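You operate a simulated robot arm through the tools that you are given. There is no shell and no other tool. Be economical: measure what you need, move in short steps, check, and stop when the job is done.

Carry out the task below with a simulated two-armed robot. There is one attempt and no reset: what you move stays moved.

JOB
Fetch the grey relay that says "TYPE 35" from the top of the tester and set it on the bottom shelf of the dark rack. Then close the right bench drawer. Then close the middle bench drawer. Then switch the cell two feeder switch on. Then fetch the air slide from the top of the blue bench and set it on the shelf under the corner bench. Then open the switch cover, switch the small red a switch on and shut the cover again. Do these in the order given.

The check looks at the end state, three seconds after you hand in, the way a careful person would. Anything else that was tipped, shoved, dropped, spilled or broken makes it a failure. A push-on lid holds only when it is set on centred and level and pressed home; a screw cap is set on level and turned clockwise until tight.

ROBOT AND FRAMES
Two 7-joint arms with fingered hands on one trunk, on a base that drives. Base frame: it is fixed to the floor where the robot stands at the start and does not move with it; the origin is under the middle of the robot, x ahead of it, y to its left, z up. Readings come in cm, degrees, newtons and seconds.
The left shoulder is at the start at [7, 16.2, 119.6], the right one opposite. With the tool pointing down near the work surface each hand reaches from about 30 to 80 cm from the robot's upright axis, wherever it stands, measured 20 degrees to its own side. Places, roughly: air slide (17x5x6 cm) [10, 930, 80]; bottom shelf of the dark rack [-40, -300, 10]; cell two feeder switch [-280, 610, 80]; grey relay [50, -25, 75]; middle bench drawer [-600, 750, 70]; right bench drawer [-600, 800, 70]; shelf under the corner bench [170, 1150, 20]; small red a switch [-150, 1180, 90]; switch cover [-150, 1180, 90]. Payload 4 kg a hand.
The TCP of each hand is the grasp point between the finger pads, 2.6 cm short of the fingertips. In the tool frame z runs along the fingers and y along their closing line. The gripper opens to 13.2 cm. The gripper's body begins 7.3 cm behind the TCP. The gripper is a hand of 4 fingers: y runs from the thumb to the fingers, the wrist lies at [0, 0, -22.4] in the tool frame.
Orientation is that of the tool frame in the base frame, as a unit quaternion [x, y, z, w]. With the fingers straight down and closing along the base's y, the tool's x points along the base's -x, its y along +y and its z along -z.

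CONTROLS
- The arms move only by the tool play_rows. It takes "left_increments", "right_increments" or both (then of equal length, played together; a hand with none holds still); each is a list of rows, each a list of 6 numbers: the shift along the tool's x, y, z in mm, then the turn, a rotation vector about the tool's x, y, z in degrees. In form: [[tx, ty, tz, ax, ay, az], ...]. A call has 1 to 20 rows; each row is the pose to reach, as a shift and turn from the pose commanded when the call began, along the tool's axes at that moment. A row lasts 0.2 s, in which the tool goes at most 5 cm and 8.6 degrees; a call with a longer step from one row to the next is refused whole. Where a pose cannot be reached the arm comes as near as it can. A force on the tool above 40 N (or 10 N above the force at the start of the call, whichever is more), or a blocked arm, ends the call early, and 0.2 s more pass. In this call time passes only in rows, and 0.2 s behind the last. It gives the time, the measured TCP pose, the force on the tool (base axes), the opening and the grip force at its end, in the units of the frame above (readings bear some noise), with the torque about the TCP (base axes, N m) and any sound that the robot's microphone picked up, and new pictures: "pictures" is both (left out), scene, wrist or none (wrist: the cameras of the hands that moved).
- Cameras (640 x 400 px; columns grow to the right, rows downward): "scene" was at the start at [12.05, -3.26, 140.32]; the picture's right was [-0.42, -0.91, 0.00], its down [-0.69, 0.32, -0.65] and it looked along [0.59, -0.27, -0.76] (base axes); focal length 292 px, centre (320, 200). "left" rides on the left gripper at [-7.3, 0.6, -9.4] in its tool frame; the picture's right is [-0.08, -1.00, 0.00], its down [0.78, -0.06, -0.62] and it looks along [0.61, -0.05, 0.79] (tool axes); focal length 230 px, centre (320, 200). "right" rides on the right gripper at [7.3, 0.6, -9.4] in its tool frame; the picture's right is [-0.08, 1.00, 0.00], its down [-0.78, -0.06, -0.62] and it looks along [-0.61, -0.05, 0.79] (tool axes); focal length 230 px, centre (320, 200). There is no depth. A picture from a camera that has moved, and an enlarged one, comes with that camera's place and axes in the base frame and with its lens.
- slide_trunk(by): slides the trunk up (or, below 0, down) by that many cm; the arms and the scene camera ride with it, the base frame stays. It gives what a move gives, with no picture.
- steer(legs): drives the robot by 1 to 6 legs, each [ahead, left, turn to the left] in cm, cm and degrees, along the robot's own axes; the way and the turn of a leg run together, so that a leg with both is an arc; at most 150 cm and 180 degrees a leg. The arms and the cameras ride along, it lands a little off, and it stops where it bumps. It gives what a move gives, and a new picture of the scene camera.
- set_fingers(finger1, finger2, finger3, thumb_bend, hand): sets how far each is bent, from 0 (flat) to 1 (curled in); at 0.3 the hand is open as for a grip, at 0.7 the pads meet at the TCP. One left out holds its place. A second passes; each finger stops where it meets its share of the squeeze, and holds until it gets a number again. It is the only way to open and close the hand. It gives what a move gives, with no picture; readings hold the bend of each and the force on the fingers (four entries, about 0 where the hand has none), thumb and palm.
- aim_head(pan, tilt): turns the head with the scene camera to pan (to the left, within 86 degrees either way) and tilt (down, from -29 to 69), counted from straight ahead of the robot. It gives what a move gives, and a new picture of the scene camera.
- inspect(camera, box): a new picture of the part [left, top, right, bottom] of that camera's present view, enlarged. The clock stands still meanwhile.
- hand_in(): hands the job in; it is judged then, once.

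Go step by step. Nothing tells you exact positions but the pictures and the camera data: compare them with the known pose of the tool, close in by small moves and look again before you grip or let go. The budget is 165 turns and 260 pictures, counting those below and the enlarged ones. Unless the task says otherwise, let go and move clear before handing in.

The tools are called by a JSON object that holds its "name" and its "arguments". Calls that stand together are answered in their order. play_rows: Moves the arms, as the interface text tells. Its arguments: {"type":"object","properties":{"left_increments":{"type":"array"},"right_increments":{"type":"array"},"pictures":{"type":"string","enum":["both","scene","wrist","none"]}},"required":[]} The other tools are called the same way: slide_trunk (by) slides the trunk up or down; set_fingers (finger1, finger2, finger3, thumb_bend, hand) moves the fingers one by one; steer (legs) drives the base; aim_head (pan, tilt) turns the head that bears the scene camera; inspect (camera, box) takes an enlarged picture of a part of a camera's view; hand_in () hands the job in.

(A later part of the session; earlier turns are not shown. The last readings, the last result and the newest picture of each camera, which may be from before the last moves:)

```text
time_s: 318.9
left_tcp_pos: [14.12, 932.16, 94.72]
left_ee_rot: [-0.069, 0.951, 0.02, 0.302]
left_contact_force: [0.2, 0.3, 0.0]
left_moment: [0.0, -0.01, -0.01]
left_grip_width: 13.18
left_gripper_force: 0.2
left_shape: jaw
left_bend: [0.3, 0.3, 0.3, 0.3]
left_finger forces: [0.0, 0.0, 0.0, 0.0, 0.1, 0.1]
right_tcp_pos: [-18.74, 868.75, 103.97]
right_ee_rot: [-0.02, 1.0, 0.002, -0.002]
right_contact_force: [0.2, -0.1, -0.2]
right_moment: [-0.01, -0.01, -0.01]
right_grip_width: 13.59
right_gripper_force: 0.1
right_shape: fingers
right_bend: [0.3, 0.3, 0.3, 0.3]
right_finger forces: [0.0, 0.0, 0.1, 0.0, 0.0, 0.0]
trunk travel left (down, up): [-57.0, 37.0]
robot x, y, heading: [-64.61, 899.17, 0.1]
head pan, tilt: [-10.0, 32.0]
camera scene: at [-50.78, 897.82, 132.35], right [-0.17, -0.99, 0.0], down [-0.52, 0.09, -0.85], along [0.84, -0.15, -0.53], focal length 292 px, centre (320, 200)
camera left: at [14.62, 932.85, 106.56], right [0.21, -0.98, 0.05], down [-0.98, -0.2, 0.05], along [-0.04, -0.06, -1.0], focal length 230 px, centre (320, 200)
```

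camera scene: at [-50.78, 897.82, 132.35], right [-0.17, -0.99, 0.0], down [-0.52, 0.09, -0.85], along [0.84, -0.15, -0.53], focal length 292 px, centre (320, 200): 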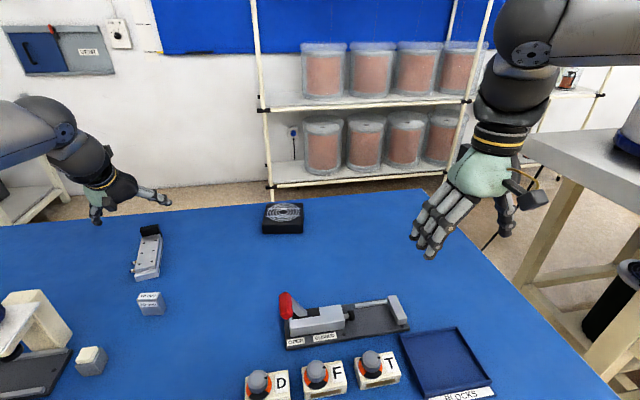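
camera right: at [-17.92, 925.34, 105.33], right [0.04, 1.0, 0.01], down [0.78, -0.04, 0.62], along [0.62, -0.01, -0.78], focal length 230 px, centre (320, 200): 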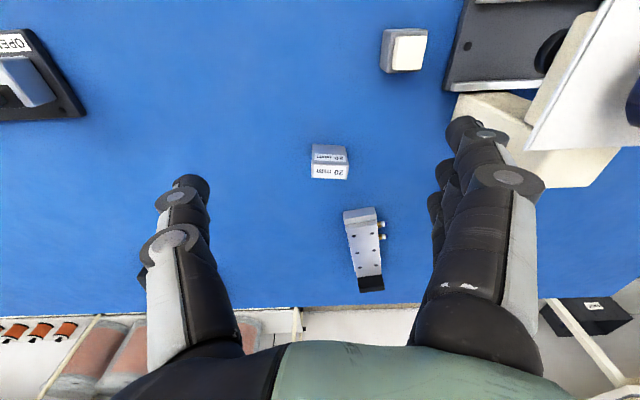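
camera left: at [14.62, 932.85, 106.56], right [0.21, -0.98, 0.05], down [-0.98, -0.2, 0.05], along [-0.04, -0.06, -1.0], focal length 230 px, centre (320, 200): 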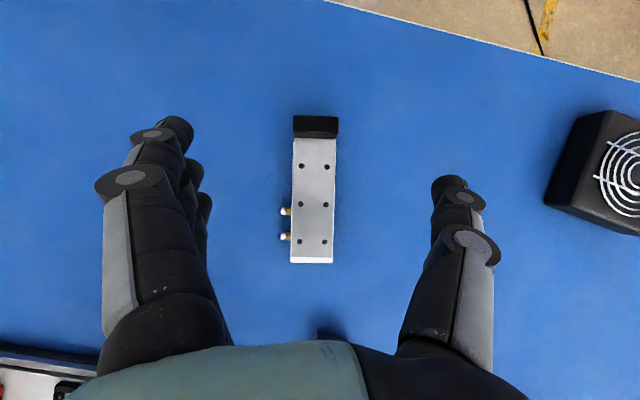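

The wrist camera looks straight down on the slide and is aligned with it. I shift to x≈17 (clear of the fittings) and descend.

{"name": "play_rows", "arguments": {"left_increments": [[-5, -3, 25, 0, 0, 0], [8, -3, 45, 0, 0, 0], [22, -3, 70, 0, 0, 0], [36, -3, 93, 0, 0, 0]], "pictures": "both"}}

```text
time_s: 319.9
left_tcp_pos: [16.59, 932.02, 84.93]
left_ee_rot: [-0.069, 0.951, 0.02, 0.302]
left_contact_force: [0.0, 1.7, 0.9]
left_moment: [0.0, -0.02, 0.01]
left_grip_width: 13.2
left_gripper_force: 0.0
left_shape: jaw
left_bend: [0.3, 0.3, 0.3, 0.3]
left_finger forces: [0.0, 0.0, 0.1, 0.1, 0.0, 0.1]
right_tcp_pos: [-18.56, 868.73, 104.02]
right_ee_rot: [-0.02, 1.0, 0.001, -0.004]
right_contact_force: [0.4, -0.3, -0.6]
right_moment: [-0.02, 0.03, -0.02]
right_grip_width: 13.58
right_gripper_force: 0.1
right_shape: fingers
right_bend: [0.3, 0.3, 0.3, 0.3]
right_finger forces: [0.0, 0.1, 0.0, 0.1, 0.0, 0.0]
trunk travel left (down, up): [-57.0, 37.0]
robot x, y, heading: [-64.41, 899.25, 0.2]
head pan, tilt: [-10.0, 32.0]
camera scene: at [-50.68, 897.8, 132.34], right [-0.17, -0.99, 0.0], down [-0.52, 0.09, -0.85], along [0.84, -0.15, -0.53], focal length 292 px, centre (320, 200)
camera left: at [17.1, 932.82, 96.77], right [0.21, -0.98, 0.05], down [-0.98, -0.2, 0.05], along [-0.04, -0.06, -1.0], focal length 230 px, centre (320, 200)
```

scene: 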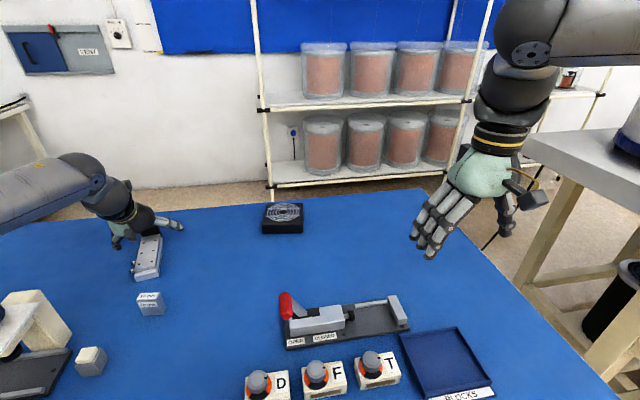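
left: 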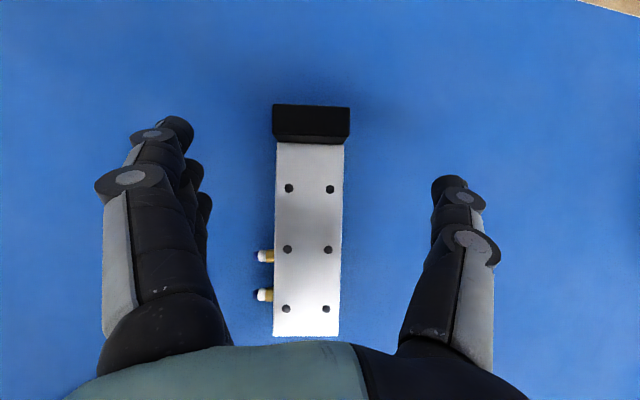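

Good alignment. I go down the last 1.5 cm and close the hand.

{"name": "play_rows", "arguments": {"left_increments": [[5, 5, 7, 0, 0, 0], [9, 5, 13, 0, 0, 0]], "pictures": "none"}}

{"name": "set_fingers", "arguments": {"hand": "left", "finger1": 0.7, "finger2": 0.7, "finger3": 0.7, "thumb_bend": 0.7}}

{"name": "inspect", "arguments": {"camera": "left", "box": [120, 60, 520, 360]}}

```text
time_s: 320.5
left_tcp_pos: [16.46, 932.56, 83.42]
left_ee_rot: [-0.069, 0.951, 0.021, 0.302]
left_contact_force: [0.0, 0.1, -0.2]
left_moment: [0.04, -0.01, 0.02]
left_grip_width: 13.2
left_gripper_force: 0.0
left_shape: jaw
left_bend: [0.3, 0.3, 0.3, 0.3]
left_finger forces: [0.0, 0.0, 0.1, 0.1, 0.0, 0.0]
right_tcp_pos: [-18.75, 868.66, 104.06]
right_ee_rot: [-0.02, 1.0, 0.001, -0.002]
right_contact_force: [-0.1, 0.9, -0.2]
right_moment: [-0.02, -0.03, -0.01]
right_grip_width: 13.57
right_gripper_force: 0.0
right_shape: fingers
right_bend: [0.3, 0.3, 0.3, 0.3]
right_finger forces: [0.0, 0.1, 0.0, 0.0, 0.0, 0.0]
trunk travel left (down, up): [-57.0, 37.0]
robot x, y, heading: [-64.66, 899.32, 0.2]
head pan, tilt: [-10.0, 32.0]
```

```text
time_s: 321.5
left_tcp_pos: [16.41, 932.72, 83.52]
left_ee_rot: [-0.07, 0.95, 0.021, 0.302]
left_contact_force: [1.5, 3.7, 4.0]
left_moment: [-0.04, -0.24, 0.05]
left_grip_width: 3.28
left_gripper_force: 16.8
left_shape: fingers
left_bend: [0.65, 0.65, 0.61, 0.64]
left_finger forces: [7.7, 5.0, 5.9, 0.0, 15.0, 0.1]
right_tcp_pos: [-18.73, 868.68, 104.07]
right_ee_rot: [-0.019, 1.0, 0.001, -0.003]
right_contact_force: [-1.0, -1.0, 0.0]
right_moment: [0.0, -0.04, 0.0]
right_grip_width: 13.59
right_gripper_force: 0.0
right_shape: fingers
right_bend: [0.3, 0.3, 0.3, 0.3]
right_finger forces: [0.0, 0.1, 0.1, 0.0, 0.1, 0.0]
trunk travel left (down, up): [-57.0, 37.0]
robot x, y, heading: [-64.67, 899.39, 0.2]
head pan, tilt: [-10.0, 32.0]
```

```text
1.33 times, centred on (320, 210) of left
camera zoom: at [16.93, 933.37, 95.37], right [0.21, -0.98, 0.05], down [-0.98, -0.2, 0.05], along [-0.04, -0.06, -1.0], focal length 307 px, centre (320, 187)
```

zoom: 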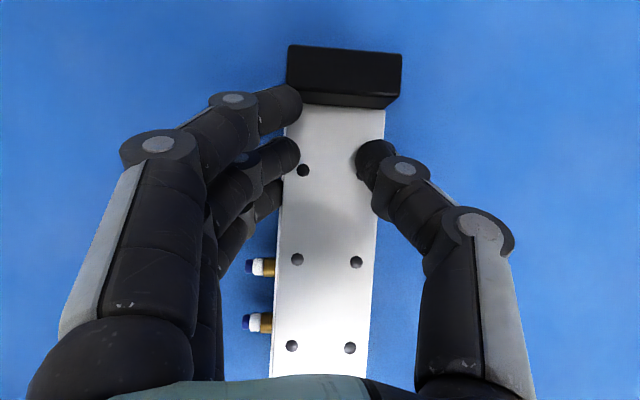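

All fingers are on the slide. I lift 6 cm and check the hold.

{"name": "play_rows", "arguments": {"left_increments": [[-6, 0, -8, 0, 0, 0], [-17, 0, -25, 0, 0, 0], [-34, 0, -49, 0, 0, 0]], "pictures": "both"}}

```text
time_s: 322.3
left_tcp_pos: [16.46, 932.61, 89.26]
left_ee_rot: [-0.07, 0.951, 0.022, 0.3]
left_contact_force: [-0.6, 0.0, -4.1]
left_moment: [0.04, -0.01, 0.02]
left_grip_width: 3.23
left_gripper_force: 16.1
left_shape: fingers
left_bend: [0.66, 0.65, 0.61, 0.64]
left_finger forces: [7.8, 3.5, 5.6, 0.0, 13.7, 0.0]
right_tcp_pos: [-18.82, 868.72, 104.01]
right_ee_rot: [-0.02, 1.0, 0.0, -0.003]
right_contact_force: [-1.0, -0.5, 0.7]
right_moment: [0.03, -0.01, 0.02]
right_grip_width: 13.59
right_gripper_force: 0.1
right_shape: fingers
right_bend: [0.3, 0.3, 0.3, 0.3]
right_finger forces: [0.1, 0.0, 0.0, 0.0, 0.0, 0.1]
trunk travel left (down, up): [-57.0, 37.0]
robot x, y, heading: [-64.85, 899.09, 0.0]
head pan, tilt: [-10.0, 32.0]
camera scene: at [-50.73, 897.73, 132.34], right [-0.17, -0.99, 0.0], down [-0.52, 0.09, -0.85], along [0.84, -0.15, -0.53], focal length 292 px, centre (320, 200)
camera left: at [16.94, 933.33, 101.24], right [0.21, -0.98, 0.05], down [-0.98, -0.2, 0.05], along [-0.04, -0.06, -1.0], focal length 230 px, centre (320, 200)
```

scene: 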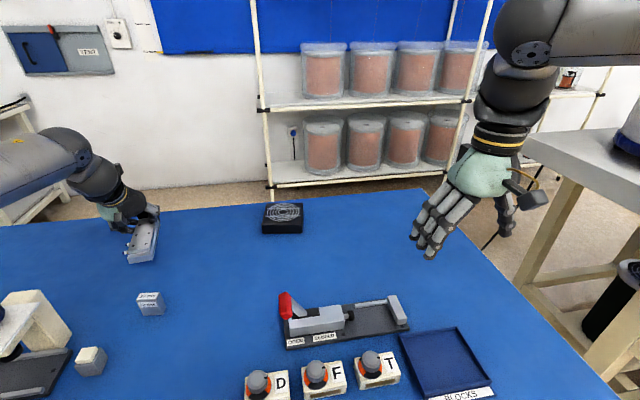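
left: 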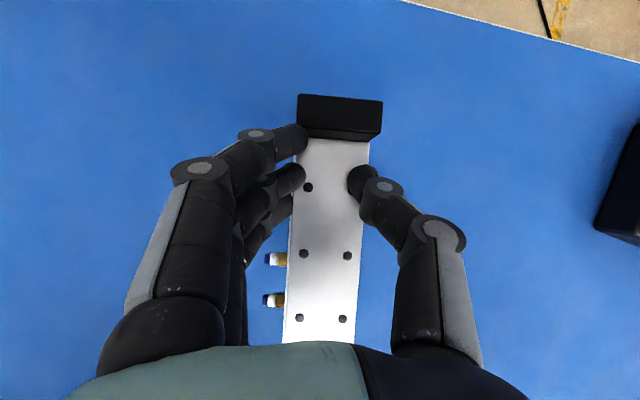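

The slide is held firmly. I raise it, back off from the bench and draw the hand in for the drive.

{"name": "slide_trunk", "arguments": {"by": 17}}

{"name": "steer", "arguments": {"legs": [[-75, 0, 0]]}}

{"name": "play_rows", "arguments": {"left_increments": [[40, 0, -10, 0, 0, 0], [75, 0, -35, 0, 0, 0], [110, 0, -60, 0, 0, 0], [145, 0, -85, 0, 0, 0], [180, 0, -110, 0, 0, 0], [210, 0, -140, 0, 0, 0]], "pictures": "wrist"}}

```text
time_s: 324.2
left_tcp_pos: [16.42, 932.7, 106.31]
left_ee_rot: [-0.069, 0.951, 0.02, 0.3]
left_contact_force: [0.6, -0.4, -5.7]
left_moment: [0.06, -0.08, -0.03]
left_grip_width: 3.23
left_gripper_force: 15.6
left_shape: fingers
left_bend: [0.66, 0.65, 0.61, 0.64]
left_finger forces: [7.9, 3.5, 5.6, 0.0, 13.8, 0.1]
right_tcp_pos: [-18.75, 868.68, 121.05]
right_ee_rot: [-0.02, 1.0, 0.001, -0.003]
right_contact_force: [0.2, -0.8, -0.5]
right_moment: [0.0, 0.02, 0.01]
right_grip_width: 13.57
right_gripper_force: 0.1
right_shape: fingers
right_bend: [0.3, 0.3, 0.3, 0.3]
right_finger forces: [0.1, 0.0, 0.0, 0.0, 0.1, 0.0]
trunk travel left (down, up): [-74.0, 20.0]
robot x, y, heading: [-64.6, 899.18, -0.1]
head pan, tilt: [-10.0, 32.0]
```

```text
time_s: 328.2
left_tcp_pos: [-57.61, 932.24, 106.27]
left_ee_rot: [-0.067, 0.951, 0.02, 0.301]
left_contact_force: [-0.6, -0.5, -3.8]
left_moment: [0.02, -0.06, -0.05]
left_grip_width: 3.22
left_gripper_force: 15.3
left_shape: fingers
left_bend: [0.66, 0.65, 0.61, 0.64]
left_finger forces: [7.9, 3.6, 5.6, 0.0, 13.9, 0.0]
right_tcp_pos: [-93.15, 868.36, 121.08]
right_ee_rot: [-0.017, 1.0, 0.001, -0.004]
right_contact_force: [-0.1, 0.1, 0.0]
right_moment: [0.01, -0.06, -0.01]
right_grip_width: 13.57
right_gripper_force: 0.0
right_shape: fingers
right_bend: [0.3, 0.3, 0.3, 0.3]
right_finger forces: [0.0, 0.0, 0.0, 0.0, 0.0, 0.0]
trunk travel left (down, up): [-74.0, 20.0]
robot x, y, heading: [-139.03, 899.48, -0.2]
head pan, tilt: [-10.0, 32.0]
camera scene: at [-125.0, 897.76, 149.33], right [-0.18, -0.98, 0.0], down [-0.52, 0.09, -0.85], along [0.83, -0.15, -0.53], focal length 292 px, centre (320, 200)
```

scene: 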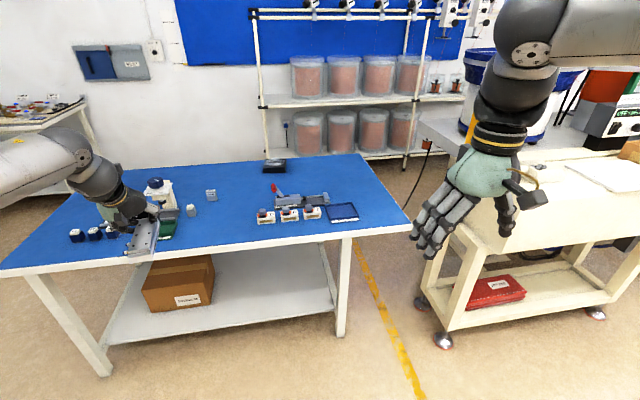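

```text
time_s: 329.6
left_tcp_pos: [-83.01, 928.73, 105.73]
left_ee_rot: [-0.066, 0.951, 0.02, 0.303]
left_contact_force: [0.1, -0.2, -3.8]
left_moment: [0.04, -0.07, -0.02]
left_grip_width: 3.21
left_gripper_force: 14.5
left_shape: fingers
left_bend: [0.66, 0.65, 0.62, 0.64]
left_finger forces: [7.1, 3.2, 5.6, 0.0, 13.3, 0.0]
right_tcp_pos: [-93.49, 868.47, 121.09]
right_ee_rot: [-0.017, 1.0, 0.002, -0.002]
right_contact_force: [-0.3, 0.3, -0.4]
right_moment: [0.02, -0.02, -0.01]
right_grip_width: 13.59
right_gripper_force: 0.1
right_shape: fingers
right_bend: [0.3, 0.3, 0.3, 0.3]
right_finger forces: [0.0, 0.1, 0.0, 0.0, 0.0, 0.1]
trunk travel left (down, up): [-74.0, 20.0]
robot x, y, heading: [-138.97, 898.95, -0.3]
head pan, tilt: [-10.0, 32.0]
camera left: at [-82.4, 929.4, 117.63], right [0.2, -0.98, 0.05], down [-0.98, -0.2, 0.05], along [-0.04, -0.06, -1.0], focal length 230 px, centre (320, 200)
```

left: 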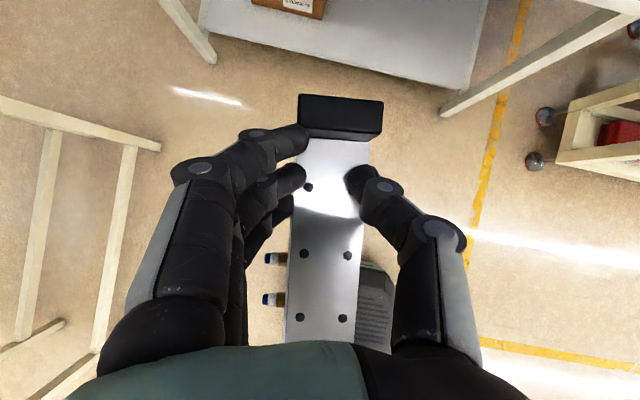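

The gap between the benches is too narrow, so I go round the dark bench on its west side and look along the passage behind it.

{"name": "steer", "arguments": {"legs": [[0, 0, 90], [0, 106, 0], [100, 0, 0], [100, 0, 0], [0, 0, -90]]}}

{"name": "aim_head", "arguments": {"pan": 0, "tilt": 25}}

```text
time_s: 352.2
left_tcp_pos: [-190.1, 1128.09, 105.58]
left_ee_rot: [-0.073, 0.95, 0.022, 0.302]
left_contact_force: [0.4, 0.6, -4.4]
left_moment: [0.06, -0.07, 0.0]
left_grip_width: 3.22
left_gripper_force: 13.3
left_shape: fingers
left_bend: [0.66, 0.65, 0.62, 0.64]
left_finger forces: [5.8, 3.3, 5.4, 0.1, 12.9, 0.1]
right_tcp_pos: [-199.74, 1067.67, 120.97]
right_ee_rot: [-0.025, 1.0, 0.001, -0.003]
right_contact_force: [0.2, -0.1, 0.7]
right_moment: [-0.02, 0.0, 0.03]
right_grip_width: 13.6
right_gripper_force: 0.1
right_shape: fingers
right_bend: [0.3, 0.3, 0.3, 0.3]
right_finger forces: [0.0, 0.0, 0.0, 0.0, 0.1, 0.0]
trunk travel left (down, up): [-74.0, 20.0]
robot x, y, heading: [-246.34, 1097.99, 0.6]
head pan, tilt: [-10.0, 32.0]
camera scene: at [-232.06, 1096.55, 149.34], right [-0.16, -0.99, 0.0], down [-0.52, 0.09, -0.85], along [0.84, -0.14, -0.53], focal length 292 px, centre (320, 200)
```

scene: 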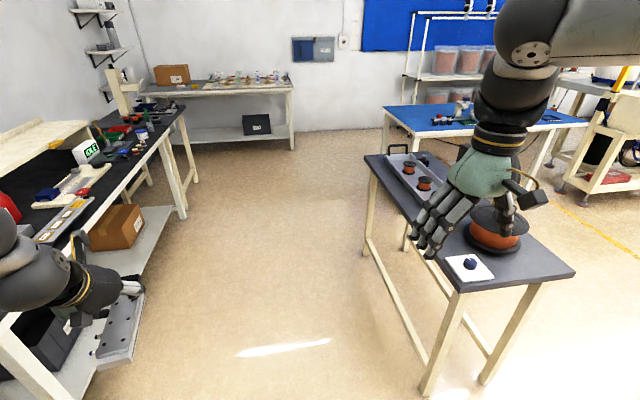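

```text
time_s: 353.0
left_tcp_pos: [-190.25, 1128.1, 105.7]
left_ee_rot: [-0.074, 0.951, 0.022, 0.301]
left_contact_force: [0.2, -0.7, -4.6]
left_moment: [0.03, -0.07, 0.01]
left_grip_width: 3.21
left_gripper_force: 14.0
left_shape: fingers
left_bend: [0.66, 0.65, 0.62, 0.64]
left_finger forces: [5.8, 3.3, 5.4, 0.0, 13.0, 0.0]
right_tcp_pos: [-199.84, 1067.75, 120.94]
right_ee_rot: [-0.025, 1.0, 0.001, -0.004]
right_contact_force: [0.9, -0.8, 0.9]
right_moment: [0.01, 0.01, -0.01]
right_grip_width: 13.58
right_gripper_force: 0.0
right_shape: fingers
right_bend: [0.3, 0.3, 0.3, 0.3]
right_finger forces: [0.1, 0.0, 0.0, 0.0, 0.0, 0.1]
trunk travel left (down, up): [-74.0, 20.0]
robot x, y, heading: [-245.8, 1097.87, 0.8]
head pan, tilt: [0.0, 25.0]
camera scene: at [-231.69, 1098.08, 150.45], right [0.01, -1.0, 0.0], down [-0.42, 0.0, -0.91], along [0.91, 0.01, -0.42], focal length 292 px, centre (320, 200)
```

scene: 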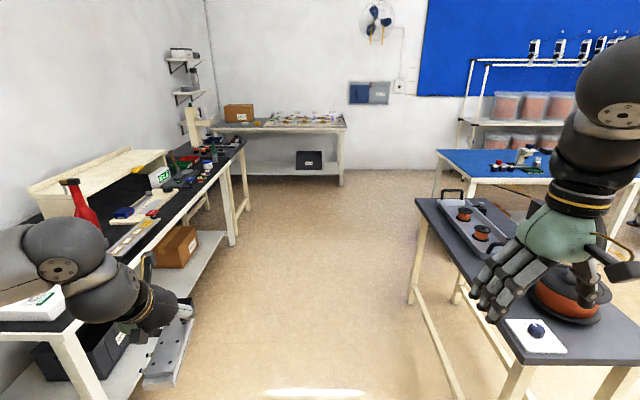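

The corner bench faces us at x≈145 with a shelf under it and a dark bin near y≈1119. I raise the arms over the bench clutter and drive along the passage.

{"name": "slide_trunk", "arguments": {"by": 19}}

{"name": "steer", "arguments": {"legs": [[0, -9, -0.8], [150, 0, 0], [130, 0, 0]]}}

{"name": "aim_head", "arguments": {"pan": 10, "tilt": 38}}

```text
time_s: 355.1
left_tcp_pos: [-190.14, 1128.21, 124.57]
left_ee_rot: [-0.074, 0.951, 0.022, 0.3]
left_contact_force: [0.2, 0.3, -5.4]
left_moment: [0.04, -0.07, 0.01]
left_grip_width: 3.21
left_gripper_force: 13.3
left_shape: fingers
left_bend: [0.66, 0.65, 0.62, 0.64]
left_finger forces: [5.8, 3.3, 5.4, 0.1, 12.9, 0.0]
right_tcp_pos: [-199.75, 1067.77, 139.95]
right_ee_rot: [-0.025, 1.0, 0.001, -0.005]
right_contact_force: [-0.3, 0.3, -0.5]
right_moment: [-0.01, 0.01, -0.03]
right_grip_width: 13.59
right_gripper_force: 0.1
right_shape: fingers
right_bend: [0.3, 0.3, 0.3, 0.3]
right_finger forces: [0.0, 0.0, 0.1, 0.0, 0.1, 0.0]
trunk travel left (down, up): [-93.0, 1.0]
robot x, y, heading: [-246.13, 1097.57, 0.6]
head pan, tilt: [0.0, 25.0]
```

```text
time_s: 369.3
left_tcp_pos: [91.12, 1114.14, 124.62]
left_ee_rot: [-0.06, 0.951, 0.018, 0.302]
left_contact_force: [0.1, -0.3, -4.5]
left_moment: [0.03, -0.07, -0.01]
left_grip_width: 3.22
left_gripper_force: 13.4
left_shape: fingers
left_bend: [0.66, 0.65, 0.62, 0.64]
left_finger forces: [5.9, 3.3, 5.6, 0.1, 12.9, 0.1]
right_tcp_pos: [79.58, 1054.06, 140.12]
right_ee_rot: [-0.01, 1.0, 0.0, -0.003]
right_contact_force: [-0.1, -0.2, 0.0]
right_moment: [-0.02, -0.02, 0.0]
right_grip_width: 13.57
right_gripper_force: 0.1
right_shape: fingers
right_bend: [0.3, 0.3, 0.3, 0.3]
right_finger forces: [0.0, 0.1, 0.0, 0.1, 0.0, 0.0]
trunk travel left (down, up): [-93.0, 1.0]
robot x, y, heading: [34.64, 1085.64, -1.1]
head pan, tilt: [0.0, 25.0]
camera scene: at [48.59, 1085.43, 169.47], right [-0.02, -1.0, 0.0], down [-0.42, 0.01, -0.91], along [0.91, -0.02, -0.42], focal length 292 px, centre (320, 200)
```

scene: 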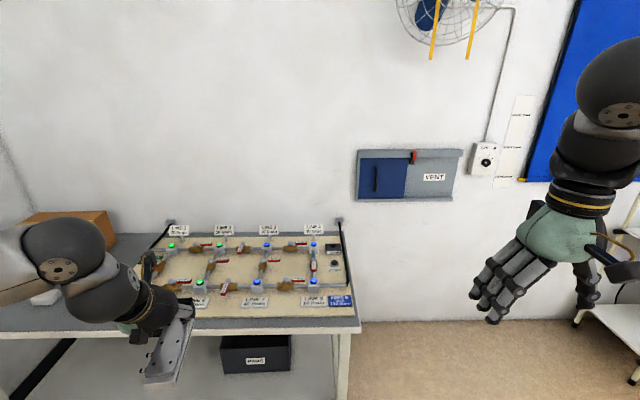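

```text
time_s: 370.1
left_tcp_pos: [91.19, 1114.23, 124.54]
left_ee_rot: [-0.06, 0.952, 0.017, 0.301]
left_contact_force: [0.2, -0.1, -4.8]
left_moment: [0.05, -0.07, 0.05]
left_grip_width: 3.21
left_gripper_force: 14.4
left_shape: fingers
left_bend: [0.66, 0.65, 0.62, 0.64]
left_finger forces: [5.9, 3.4, 5.7, 0.1, 12.9, 0.1]
right_tcp_pos: [79.66, 1054.1, 140.04]
right_ee_rot: [-0.01, 1.0, 0.001, -0.002]
right_contact_force: [-0.5, -0.7, -0.2]
right_moment: [0.02, 0.0, 0.0]
right_grip_width: 13.59
right_gripper_force: 0.0
right_shape: fingers
right_bend: [0.3, 0.3, 0.3, 0.3]
right_finger forces: [0.0, 0.0, 0.0, 0.1, 0.1, 0.0]
trunk travel left (down, up): [-93.0, 1.0]
robot x, y, heading: [34.64, 1085.67, -1.0]
head pan, tilt: [10.0, 38.0]
camera scene: at [48.02, 1086.94, 167.43], right [0.15, -0.99, 0.0], down [-0.61, -0.1, -0.79], along [0.78, 0.12, -0.62], focal length 292 px, centre (320, 200)
```

scene: 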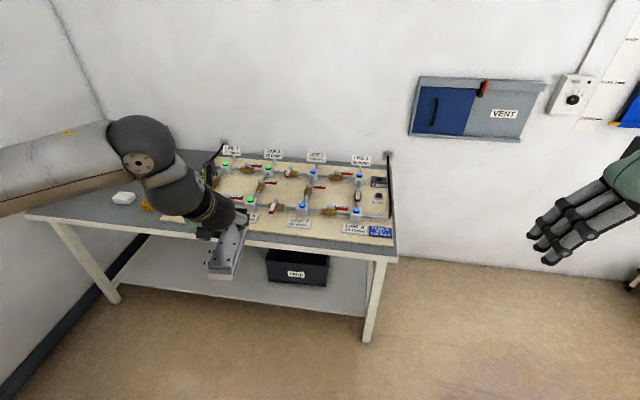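

The shelf front is at x≈137 with free room left of the bin (y>1137). I line up at y≈1126, tuck the right hand back, extend the left a little, then lower the trunk.

{"name": "steer", "arguments": {"legs": [[0, 41, 1], [15, 0, 0]]}}

{"name": "play_rows", "arguments": {"left_increments": [[-20, 0, 14, 0, 0, 0], [-40, 0, 27, 0, 0, 0], [-60, 0, 41, 0, 0, 0], [-78, 0, 54, 0, 0, 0]], "right_increments": [[40, 0, 0, 0, 0, 0], [80, 0, 0, 0, 0, 0], [110, 0, 0, 0, 0, 0], [130, 0, 0, 0, 0, 0]], "pictures": "none"}}

{"name": "slide_trunk", "arguments": {"by": -40}}

{"name": "slide_trunk", "arguments": {"by": -40}}

{"name": "aim_head", "arguments": {"pan": 20, "tilt": 25}}

```text
time_s: 373.6
left_tcp_pos: [105.77, 1156.65, 124.65]
left_ee_rot: [-0.068, 0.95, 0.02, 0.303]
left_contact_force: [-0.6, 0.8, -4.0]
left_moment: [0.02, -0.09, 0.03]
left_grip_width: 3.18
left_gripper_force: 13.7
left_shape: fingers
left_bend: [0.66, 0.65, 0.62, 0.64]
left_finger forces: [5.9, 3.2, 5.6, 0.0, 12.8, 0.0]
right_tcp_pos: [95.2, 1096.27, 140.12]
right_ee_rot: [-0.018, 1.0, 0.0, -0.002]
right_contact_force: [-0.4, 0.0, 0.2]
right_moment: [-0.02, -0.01, -0.04]
right_grip_width: 13.55
right_gripper_force: 0.0
right_shape: fingers
right_bend: [0.3, 0.3, 0.3, 0.3]
right_finger forces: [0.0, 0.0, 0.0, 0.0, 0.0, 0.1]
trunk travel left (down, up): [-93.0, 1.0]
robot x, y, heading: [49.88, 1126.73, 0.2]
head pan, tilt: [10.0, 38.0]
camera scene: at [62.89, 1128.68, 167.46], right [0.17, -0.99, 0.0], down [-0.6, -0.11, -0.79], along [0.78, 0.14, -0.61], focal length 292 px, centre (320, 200)
```

scene: 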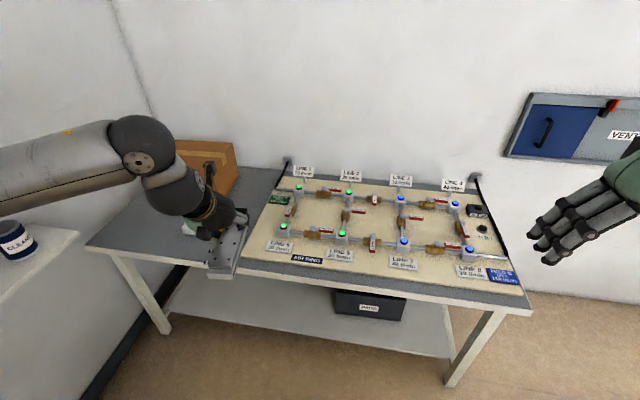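

```text
time_s: 374.6
left_tcp_pos: [115.52, 1157.91, 124.52]
left_ee_rot: [-0.067, 0.951, 0.02, 0.3]
left_contact_force: [0.5, -0.2, -4.6]
left_moment: [0.03, -0.06, 0.01]
left_grip_width: 3.2
left_gripper_force: 14.4
left_shape: fingers
left_bend: [0.66, 0.65, 0.62, 0.64]
left_finger forces: [6.1, 3.2, 5.5, 0.1, 12.9, 0.0]
right_tcp_pos: [82.72, 1095.64, 139.98]
right_ee_rot: [-0.019, 1.0, 0.001, -0.004]
right_contact_force: [0.1, 0.1, -0.3]
right_moment: [-0.02, 0.03, 0.01]
right_grip_width: 13.57
right_gripper_force: 0.2
right_shape: fingers
right_bend: [0.3, 0.3, 0.3, 0.3]
right_finger forces: [0.1, 0.0, 0.1, 0.0, 0.1, 0.0]
trunk travel left (down, up): [-93.0, 1.0]
robot x, y, heading: [49.86, 1127.14, -0.1]
head pan, tilt: [10.0, 38.0]
```

```text
time_s: 378.4
left_tcp_pos: [115.35, 1157.88, 84.53]
left_ee_rot: [-0.067, 0.951, 0.02, 0.301]
left_contact_force: [-0.6, -0.4, -4.7]
left_moment: [0.03, -0.06, 0.0]
left_grip_width: 3.22
left_gripper_force: 14.4
left_shape: fingers
left_bend: [0.66, 0.65, 0.62, 0.64]
left_finger forces: [6.0, 3.2, 5.6, 0.0, 12.8, 0.1]
right_tcp_pos: [82.5, 1095.76, 100.14]
right_ee_rot: [-0.018, 1.0, 0.001, -0.002]
right_contact_force: [-0.2, 0.0, 0.8]
right_moment: [0.01, 0.03, 0.03]
right_grip_width: 13.59
right_gripper_force: 0.2
right_shape: fingers
right_bend: [0.3, 0.3, 0.3, 0.3]
right_finger forces: [0.0, 0.1, 0.1, 0.0, 0.1, 0.0]
trunk travel left (down, up): [-53.0, 41.0]
robot x, y, heading: [50.06, 1127.13, -0.3]
head pan, tilt: [10.0, 38.0]
```

```text
time_s: 382.3
left_tcp_pos: [115.29, 1157.87, 44.73]
left_ee_rot: [-0.067, 0.951, 0.021, 0.301]
left_contact_force: [0.3, -0.6, -4.5]
left_moment: [0.04, -0.11, -0.04]
left_grip_width: 3.17
left_gripper_force: 13.9
left_shape: fingers
left_bend: [0.66, 0.65, 0.62, 0.64]
left_finger forces: [6.1, 3.3, 5.5, 0.0, 12.9, 0.1]
right_tcp_pos: [82.46, 1095.69, 60.15]
right_ee_rot: [-0.019, 1.0, 0.001, -0.003]
right_contact_force: [-0.8, 0.4, 0.0]
right_moment: [-0.02, 0.0, -0.02]
right_grip_width: 13.6
right_gripper_force: 0.1
right_shape: fingers
right_bend: [0.3, 0.3, 0.3, 0.3]
right_finger forces: [0.0, 0.0, 0.0, 0.0, 0.0, 0.1]
trunk travel left (down, up): [-13.0, 81.0]
robot x, y, heading: [49.54, 1127.33, 0.1]
head pan, tilt: [10.0, 38.0]
```

```text
time_s: 383.0
left_tcp_pos: [115.4, 1157.89, 44.7]
left_ee_rot: [-0.067, 0.951, 0.02, 0.301]
left_contact_force: [-0.6, 0.5, -3.9]
left_moment: [0.05, -0.12, 0.0]
left_grip_width: 3.21
left_gripper_force: 13.9
left_shape: fingers
left_bend: [0.66, 0.65, 0.62, 0.64]
left_finger forces: [6.1, 3.3, 5.5, 0.0, 12.9, 0.0]
right_tcp_pos: [82.52, 1095.84, 60.06]
right_ee_rot: [-0.018, 1.0, 0.001, -0.003]
right_contact_force: [-1.0, 0.1, -0.2]
right_moment: [0.05, 0.01, -0.01]
right_grip_width: 13.57
right_gripper_force: 0.1
right_shape: fingers
right_bend: [0.3, 0.3, 0.3, 0.3]
right_finger forces: [0.0, 0.0, 0.0, 0.1, 0.0, 0.1]
trunk travel left (down, up): [-13.0, 81.0]
robot x, y, heading: [49.92, 1127.28, 0.1]
head pan, tilt: [20.0, 25.0]
camera scene: at [63.45, 1130.2, 89.45], right [0.34, -0.94, 0.0], down [-0.4, -0.14, -0.91], along [0.85, 0.31, -0.42], focal length 292 px, centre (320, 200)
```

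scene: 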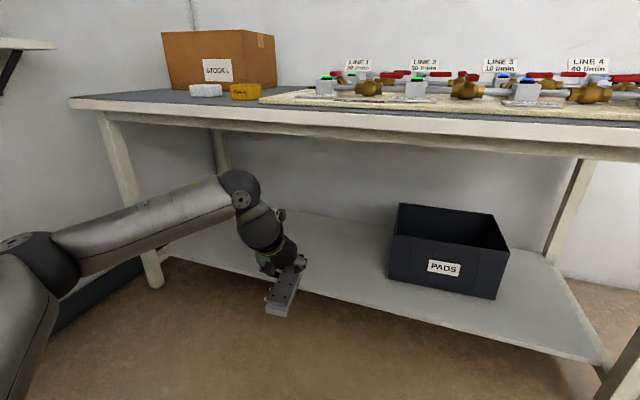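

Clear path under the bench. I lower the trunk the rest of the way and drive the slide over the shelf.

{"name": "slide_trunk", "arguments": {"by": -12.5}}

{"name": "steer", "arguments": {"legs": [[20, 0, 0]]}}

{"name": "inspect", "arguments": {"camera": "left", "box": [0, 0, 640, 400]}}

```text
time_s: 384.6
left_tcp_pos: [115.4, 1157.93, 32.11]
left_ee_rot: [-0.068, 0.951, 0.02, 0.301]
left_contact_force: [0.0, -0.3, -4.8]
left_moment: [0.04, -0.07, 0.02]
left_grip_width: 3.2
left_gripper_force: 14.2
left_shape: fingers
left_bend: [0.66, 0.65, 0.62, 0.64]
left_finger forces: [6.1, 3.3, 5.5, 0.0, 12.8, 0.1]
right_tcp_pos: [82.45, 1095.79, 47.64]
right_ee_rot: [-0.018, 1.0, 0.001, -0.002]
right_contact_force: [0.1, 0.5, 0.9]
right_moment: [-0.01, 0.0, -0.01]
right_grip_width: 13.58
right_gripper_force: 0.0
right_shape: fingers
right_bend: [0.3, 0.3, 0.3, 0.3]
right_finger forces: [0.1, 0.1, 0.0, 0.0, 0.0, 0.1]
trunk travel left (down, up): [-0.5, 93.5]
robot x, y, heading: [49.75, 1127.26, -0.3]
head pan, tilt: [20.0, 25.0]
```

```text
time_s: 386.1
left_tcp_pos: [135.52, 1157.82, 31.99]
left_ee_rot: [-0.067, 0.951, 0.02, 0.301]
left_contact_force: [0.7, 0.7, -4.3]
left_moment: [0.0, -0.05, 0.0]
left_grip_width: 3.21
left_gripper_force: 13.9
left_shape: fingers
left_bend: [0.66, 0.65, 0.62, 0.64]
left_finger forces: [6.2, 3.3, 5.6, 0.0, 12.9, 0.1]
right_tcp_pos: [102.38, 1095.68, 47.57]
right_ee_rot: [-0.017, 1.0, 0.001, -0.003]
right_contact_force: [-0.2, 0.2, 0.0]
right_moment: [0.02, 0.02, -0.02]
right_grip_width: 13.6
right_gripper_force: 0.0
right_shape: fingers
right_bend: [0.3, 0.3, 0.3, 0.3]
right_finger forces: [0.0, 0.1, 0.1, 0.1, 0.0, 0.1]
trunk travel left (down, up): [-0.5, 93.5]
robot x, y, heading: [69.79, 1127.21, -0.2]
head pan, tilt: [20.0, 25.0]
camera scene: at [83.52, 1130.15, 76.95], right [0.34, -0.94, 0.0], down [-0.4, -0.14, -0.91], along [0.85, 0.31, -0.42], focal length 292 px, centre (320, 200)
```

scene: 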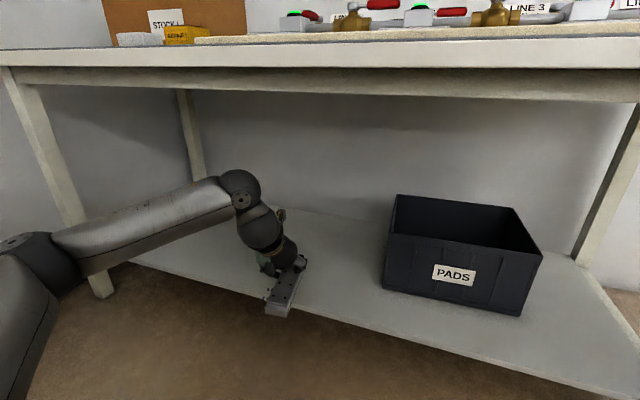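

```text
1.00 times, centred on (320, 200) of left (not enlarged: the box is as wide or as high as the picture)
camera zoom: at [136.02, 1158.45, 44.01], right [0.2, -0.98, 0.05], down [-0.98, -0.2, 0.05], along [-0.04, -0.06, -1.0], focal length 230 px, centre (320, 200)
```

zoom: 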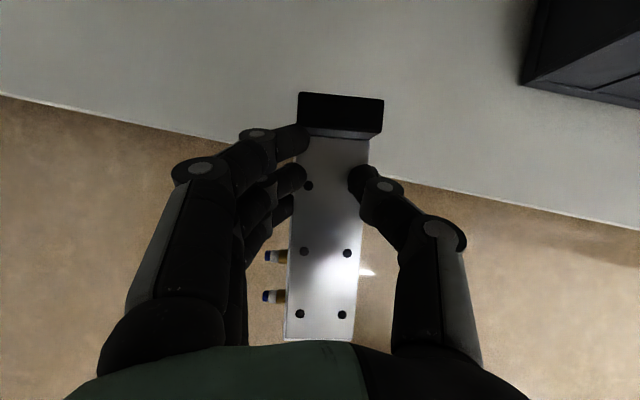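

Shelf edge is at x≈138.5. I drive 17 cm further so the whole slide is over the shelf.

{"name": "steer", "arguments": {"legs": [[17, 0, 0]]}}

{"name": "play_rows", "arguments": {"left_increments": [[12, 0, 16, 0, 0, 0], [23, 0, 33, 0, 0, 0]], "pictures": "both"}}

```text
time_s: 387.6
left_tcp_pos: [152.61, 1157.68, 32.08]
left_ee_rot: [-0.067, 0.951, 0.02, 0.301]
left_contact_force: [0.0, 0.1, -4.7]
left_moment: [0.04, -0.05, -0.01]
left_grip_width: 3.19
left_gripper_force: 14.3
left_shape: fingers
left_bend: [0.66, 0.65, 0.62, 0.64]
left_finger forces: [6.3, 3.3, 5.6, 0.1, 12.9, 0.1]
right_tcp_pos: [119.5, 1095.7, 47.63]
right_ee_rot: [-0.018, 1.0, 0.002, -0.003]
right_contact_force: [-0.2, 0.0, 0.3]
right_moment: [0.02, -0.01, 0.02]
right_grip_width: 13.59
right_gripper_force: 0.0
right_shape: fingers
right_bend: [0.3, 0.3, 0.3, 0.3]
right_finger forces: [0.0, 0.0, 0.0, 0.1, 0.0, 0.0]
trunk travel left (down, up): [-0.5, 93.5]
robot x, y, heading: [86.77, 1127.27, -0.1]
head pan, tilt: [20.0, 25.0]
camera scene: at [100.5, 1130.09, 76.95], right [0.34, -0.94, 0.0], down [-0.4, -0.14, -0.91], along [0.85, 0.31, -0.42], focal length 292 px, centre (320, 200)
```

scene: 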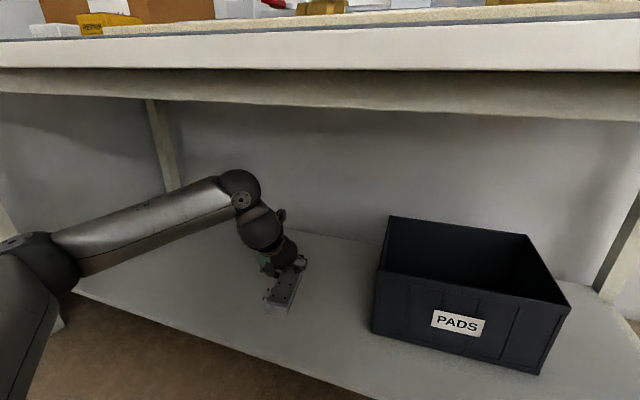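

```text
time_s: 388.2
left_tcp_pos: [152.43, 1157.65, 28.05]
left_ee_rot: [-0.067, 0.951, 0.021, 0.301]
left_contact_force: [-0.2, 0.5, -4.9]
left_moment: [0.07, -0.05, 0.02]
left_grip_width: 3.2
left_gripper_force: 13.8
left_shape: fingers
left_bend: [0.66, 0.65, 0.62, 0.64]
left_finger forces: [6.2, 3.3, 5.5, 0.0, 12.9, 0.1]
right_tcp_pos: [119.44, 1095.64, 47.63]
right_ee_rot: [-0.018, 1.0, 0.001, -0.002]
right_contact_force: [-0.4, -0.4, -0.5]
right_moment: [0.0, 0.0, -0.04]
right_grip_width: 13.57
right_gripper_force: 0.1
right_shape: fingers
right_bend: [0.3, 0.3, 0.3, 0.3]
right_finger forces: [0.1, 0.0, 0.0, 0.1, 0.0, 0.1]
trunk travel left (down, up): [-0.5, 93.5]
robot x, y, heading: [86.92, 1126.72, -0.0]
head pan, tilt: [20.0, 25.0]
camera scene: at [100.5, 1130.09, 76.96], right [0.34, -0.94, 0.0], down [-0.4, -0.14, -0.91], along [0.85, 0.31, -0.42], focal length 292 px, centre (320, 200)
camera left: at [152.99, 1158.4, 39.93], right [0.2, -0.98, 0.05], down [-0.98, -0.2, 0.05], along [-0.04, -0.06, -1.0], focal length 230 px, centre (320, 200)
```

scene: 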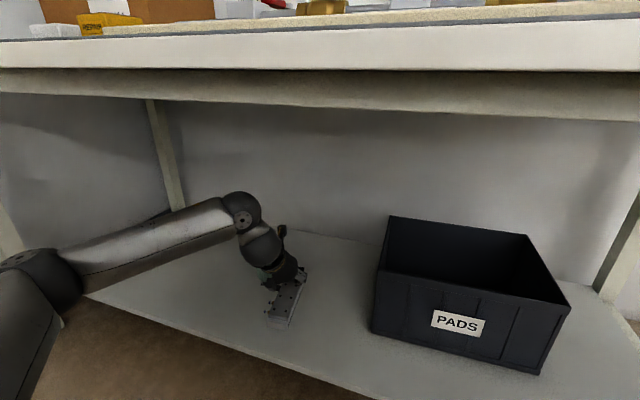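
left: 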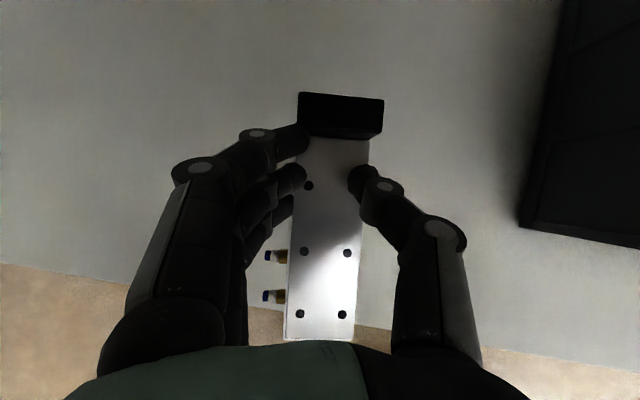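

I move 3 cm deeper and lower until the slide rests on the shelf.

{"name": "steer", "arguments": {"legs": [[3, 0, 0]]}}

{"name": "play_rows", "arguments": {"left_increments": [[6, 0, 8, 0, 0, 0], [12, 0, 16, 0, 0, 0]], "pictures": "none"}}

{"name": "play_rows", "arguments": {"left_increments": [[3, 0, 4, 0, 0, 0], [6, 0, 8, 0, 0, 0], [8, 0, 12, 0, 0, 0]], "pictures": "scene"}}

```text
time_s: 389.0
left_tcp_pos: [155.56, 1157.68, 28.14]
left_ee_rot: [-0.067, 0.951, 0.02, 0.301]
left_contact_force: [-0.2, 0.3, -3.7]
left_moment: [0.09, -0.07, 0.0]
left_grip_width: 3.21
left_gripper_force: 13.7
left_shape: fingers
left_bend: [0.66, 0.65, 0.62, 0.64]
left_finger forces: [6.2, 3.3, 5.6, 0.0, 12.9, 0.1]
right_tcp_pos: [122.46, 1095.56, 47.6]
right_ee_rot: [-0.017, 1.0, 0.001, -0.003]
right_contact_force: [-0.3, -0.2, 0.0]
right_moment: [0.04, 0.02, -0.01]
right_grip_width: 13.57
right_gripper_force: 0.0
right_shape: fingers
right_bend: [0.3, 0.3, 0.3, 0.3]
right_finger forces: [0.1, 0.0, 0.0, 0.0, 0.0, 0.0]
trunk travel left (down, up): [-0.5, 93.5]
robot x, y, heading: [89.94, 1127.33, -0.2]
head pan, tilt: [20.0, 25.0]
camera scene: at [103.49, 1130.08, 76.95], right [0.34, -0.94, 0.0], down [-0.4, -0.14, -0.91], along [0.85, 0.31, -0.42], focal length 292 px, centre (320, 200)
```

scene: 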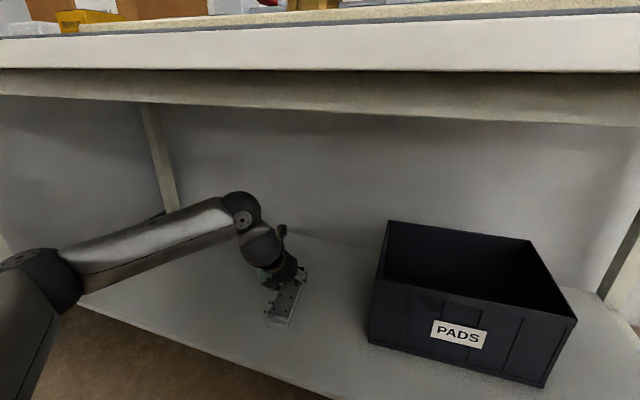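

```text
time_s: 389.6
left_tcp_pos: [155.39, 1157.59, 25.99]
left_ee_rot: [-0.067, 0.951, 0.021, 0.3]
left_contact_force: [-0.1, -0.1, -4.2]
left_moment: [0.06, -0.07, -0.01]
left_grip_width: 3.21
left_gripper_force: 13.6
left_shape: fingers
left_bend: [0.66, 0.65, 0.62, 0.64]
left_finger forces: [6.2, 3.3, 5.5, 0.0, 13.0, 0.0]
right_tcp_pos: [122.51, 1095.57, 47.58]
right_ee_rot: [-0.017, 1.0, 0.001, -0.002]
right_contact_force: [0.6, 0.3, -0.2]
right_moment: [0.01, 0.02, 0.05]
right_grip_width: 13.58
right_gripper_force: 0.0
right_shape: fingers
right_bend: [0.3, 0.3, 0.3, 0.3]
right_finger forces: [0.1, 0.0, 0.1, 0.0, 0.0, 0.0]
trunk travel left (down, up): [-0.5, 93.5]
robot x, y, heading: [90.04, 1127.15, 0.0]
head pan, tilt: [20.0, 25.0]
```

```text
time_s: 390.4
left_tcp_pos: [155.43, 1157.66, 24.68]
left_ee_rot: [-0.066, 0.951, 0.02, 0.3]
left_contact_force: [-0.2, -1.4, -4.6]
left_moment: [0.01, -0.08, -0.01]
left_grip_width: 3.21
left_gripper_force: 13.6
left_shape: fingers
left_bend: [0.66, 0.65, 0.62, 0.64]
left_finger forces: [6.2, 3.3, 5.5, 0.0, 12.9, 0.0]
right_tcp_pos: [122.41, 1095.64, 47.72]
right_ee_rot: [-0.018, 1.0, 0.001, -0.003]
right_contact_force: [0.4, -0.7, 0.3]
right_moment: [0.0, 0.02, 0.0]
right_grip_width: 13.58
right_gripper_force: 0.0
right_shape: fingers
right_bend: [0.3, 0.3, 0.3, 0.3]
right_finger forces: [0.1, 0.0, 0.1, 0.1, 0.1, 0.0]
trunk travel left (down, up): [-0.5, 93.5]
robot x, y, heading: [89.79, 1127.07, -0.4]
head pan, tilt: [20.0, 25.0]
camera scene: at [103.49, 1130.08, 76.95], right [0.34, -0.94, 0.0], down [-0.4, -0.14, -0.91], along [0.85, 0.31, -0.42], focal length 292 px, centre (320, 200)
```

scene: 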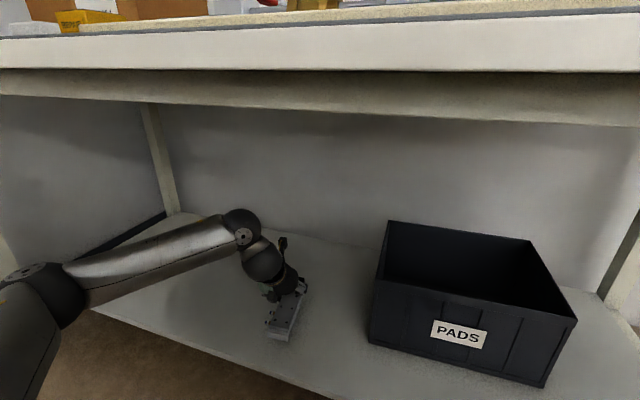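

Not yet touching. I continue down in small steps.

{"name": "play_rows", "arguments": {"left_increments": [[3, 0, 4, 0, 0, 0], [6, 0, 8, 0, 0, 0], [9, 0, 12, 0, 0, 0], [11, 0, 16, 0, 0, 0]], "pictures": "none"}}

{"name": "play_rows", "arguments": {"left_increments": [[3, 0, 4, 0, 0, 0], [6, 0, 8, 0, 0, 0]], "pictures": "both"}}

```text
time_s: 391.4
left_tcp_pos: [155.54, 1157.65, 22.65]
left_ee_rot: [-0.067, 0.951, 0.021, 0.301]
left_contact_force: [-0.5, -0.9, -4.3]
left_moment: [0.01, -0.09, 0.0]
left_grip_width: 3.2
left_gripper_force: 14.7
left_shape: fingers
left_bend: [0.66, 0.65, 0.62, 0.64]
left_finger forces: [6.2, 3.3, 5.5, 0.0, 12.9, 0.0]
right_tcp_pos: [122.47, 1095.63, 47.68]
right_ee_rot: [-0.016, 1.0, 0.0, -0.003]
right_contact_force: [0.4, -0.1, 0.5]
right_moment: [0.0, -0.01, -0.02]
right_grip_width: 13.58
right_gripper_force: 0.0
right_shape: fingers
right_bend: [0.3, 0.3, 0.3, 0.3]
right_finger forces: [0.0, 0.1, 0.1, 0.0, 0.1, 0.0]
trunk travel left (down, up): [-0.5, 93.5]
robot x, y, heading: [89.72, 1127.0, -0.2]
head pan, tilt: [20.0, 25.0]
```

```text
time_s: 392.0
left_tcp_pos: [155.4, 1157.68, 21.74]
left_ee_rot: [-0.067, 0.951, 0.021, 0.301]
left_contact_force: [-0.4, 0.4, -2.9]
left_moment: [-0.01, 0.05, -0.02]
left_grip_width: 3.23
left_gripper_force: 13.5
left_shape: fingers
left_bend: [0.66, 0.65, 0.62, 0.64]
left_finger forces: [4.2, 3.7, 6.5, 0.0, 13.1, 0.1]
right_tcp_pos: [122.44, 1095.63, 47.6]
right_ee_rot: [-0.017, 1.0, 0.001, -0.003]
right_contact_force: [-0.6, 0.2, -0.7]
right_moment: [-0.02, -0.04, -0.03]
right_grip_width: 13.57
right_gripper_force: 0.0
right_shape: fingers
right_bend: [0.3, 0.3, 0.3, 0.3]
right_finger forces: [0.1, 0.0, 0.0, 0.0, 0.0, 0.0]
trunk travel left (down, up): [-0.5, 93.5]
robot x, y, heading: [90.09, 1127.46, -0.2]
head pan, tilt: [20.0, 25.0]
camera scene: at [103.48, 1130.07, 76.96], right [0.34, -0.94, 0.0], down [-0.4, -0.14, -0.91], along [0.85, 0.31, -0.42], focal length 292 px, centre (320, 200)
camera left: at [155.98, 1158.36, 33.6], right [0.2, -0.98, 0.05], down [-0.98, -0.2, 0.05], along [-0.04, -0.06, -1.0], focal length 230 px, centre (320, 200)
```

scene: 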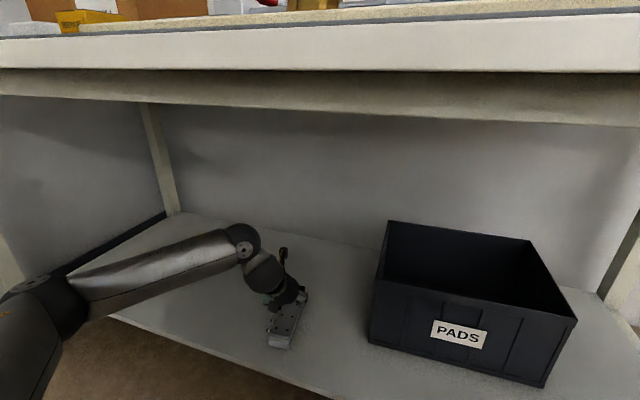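
left: 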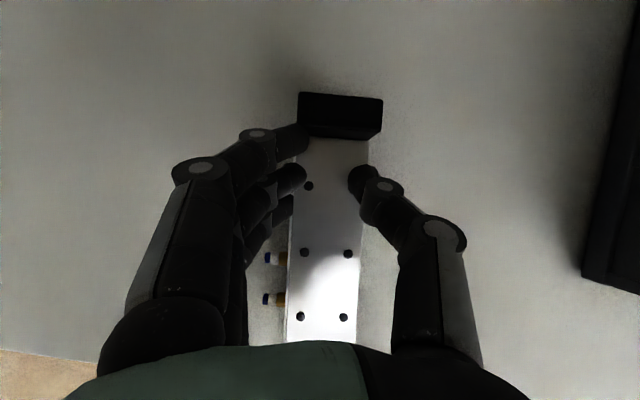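

Contact is beginning. A few more millimetres, then I open the hand.

{"name": "play_rows", "arguments": {"left_increments": [[2, 0, 3, 0, 0, 0], [3, 0, 5, 0, 0, 0]], "pictures": "none"}}

{"name": "set_fingers", "arguments": {"hand": "left", "finger1": 0.5, "finger2": 0.5, "finger3": 0.5, "thumb_bend": 0.5}}

{"name": "inspect", "arguments": {"camera": "left", "box": [0, 0, 640, 400]}}

```text
time_s: 392.6
left_tcp_pos: [155.62, 1157.69, 21.33]
left_ee_rot: [-0.067, 0.95, 0.02, 0.303]
left_contact_force: [-3.5, 2.7, 12.2]
left_moment: [-0.09, -0.13, -0.02]
left_grip_width: 3.27
left_gripper_force: 17.0
left_shape: fingers
left_bend: [0.65, 0.65, 0.62, 0.64]
left_finger forces: [5.5, 4.4, 7.8, 0.1, 17.8, 0.0]
right_tcp_pos: [122.36, 1095.58, 47.6]
right_ee_rot: [-0.018, 1.0, 0.001, -0.002]
right_contact_force: [-0.5, 0.7, -0.3]
right_moment: [-0.01, 0.04, -0.01]
right_grip_width: 13.58
right_gripper_force: 0.1
right_shape: fingers
right_bend: [0.3, 0.3, 0.3, 0.3]
right_finger forces: [0.0, 0.0, 0.1, 0.1, 0.1, 0.0]
trunk travel left (down, up): [-0.5, 93.5]
robot x, y, heading: [90.13, 1126.75, -0.5]
head pan, tilt: [20.0, 25.0]
```

```text
time_s: 393.6
left_tcp_pos: [155.48, 1157.64, 21.41]
left_ee_rot: [-0.067, 0.95, 0.021, 0.304]
left_contact_force: [-2.3, 7.9, 23.9]
left_moment: [-0.44, -0.35, 0.08]
left_grip_width: 5.75
left_gripper_force: 11.6
left_shape: fingers
left_bend: [0.5, 0.5, 0.5, 0.55]
left_finger forces: [0.0, 0.0, 0.0, 0.0, 24.1, 0.1]
right_tcp_pos: [122.45, 1095.64, 47.73]
right_ee_rot: [-0.018, 1.0, 0.0, -0.001]
right_contact_force: [0.3, -0.1, 0.1]
right_moment: [0.04, 0.02, 0.0]
right_grip_width: 13.59
right_gripper_force: 0.0
right_shape: fingers
right_bend: [0.3, 0.3, 0.3, 0.3]
right_finger forces: [0.0, 0.0, 0.1, 0.1, 0.0, 0.0]
trunk travel left (down, up): [-0.5, 93.5]
robot x, y, heading: [89.6, 1127.04, -0.3]
head pan, tilt: [20.0, 25.0]
```

```text
1.00 times, centred on (320, 200) of left (not enlarged: the box is as wide or as high as the picture)
camera zoom: at [155.97, 1158.36, 33.4], right [0.2, -0.98, 0.05], down [-0.98, -0.2, 0.05], along [-0.04, -0.06, -1.0], focal length 230 px, centre (320, 200)
```

zoom: 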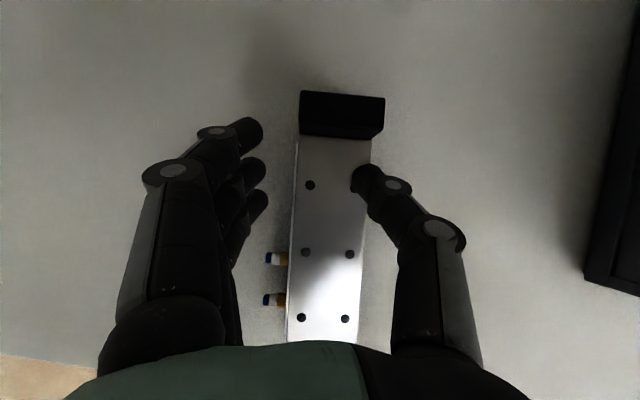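

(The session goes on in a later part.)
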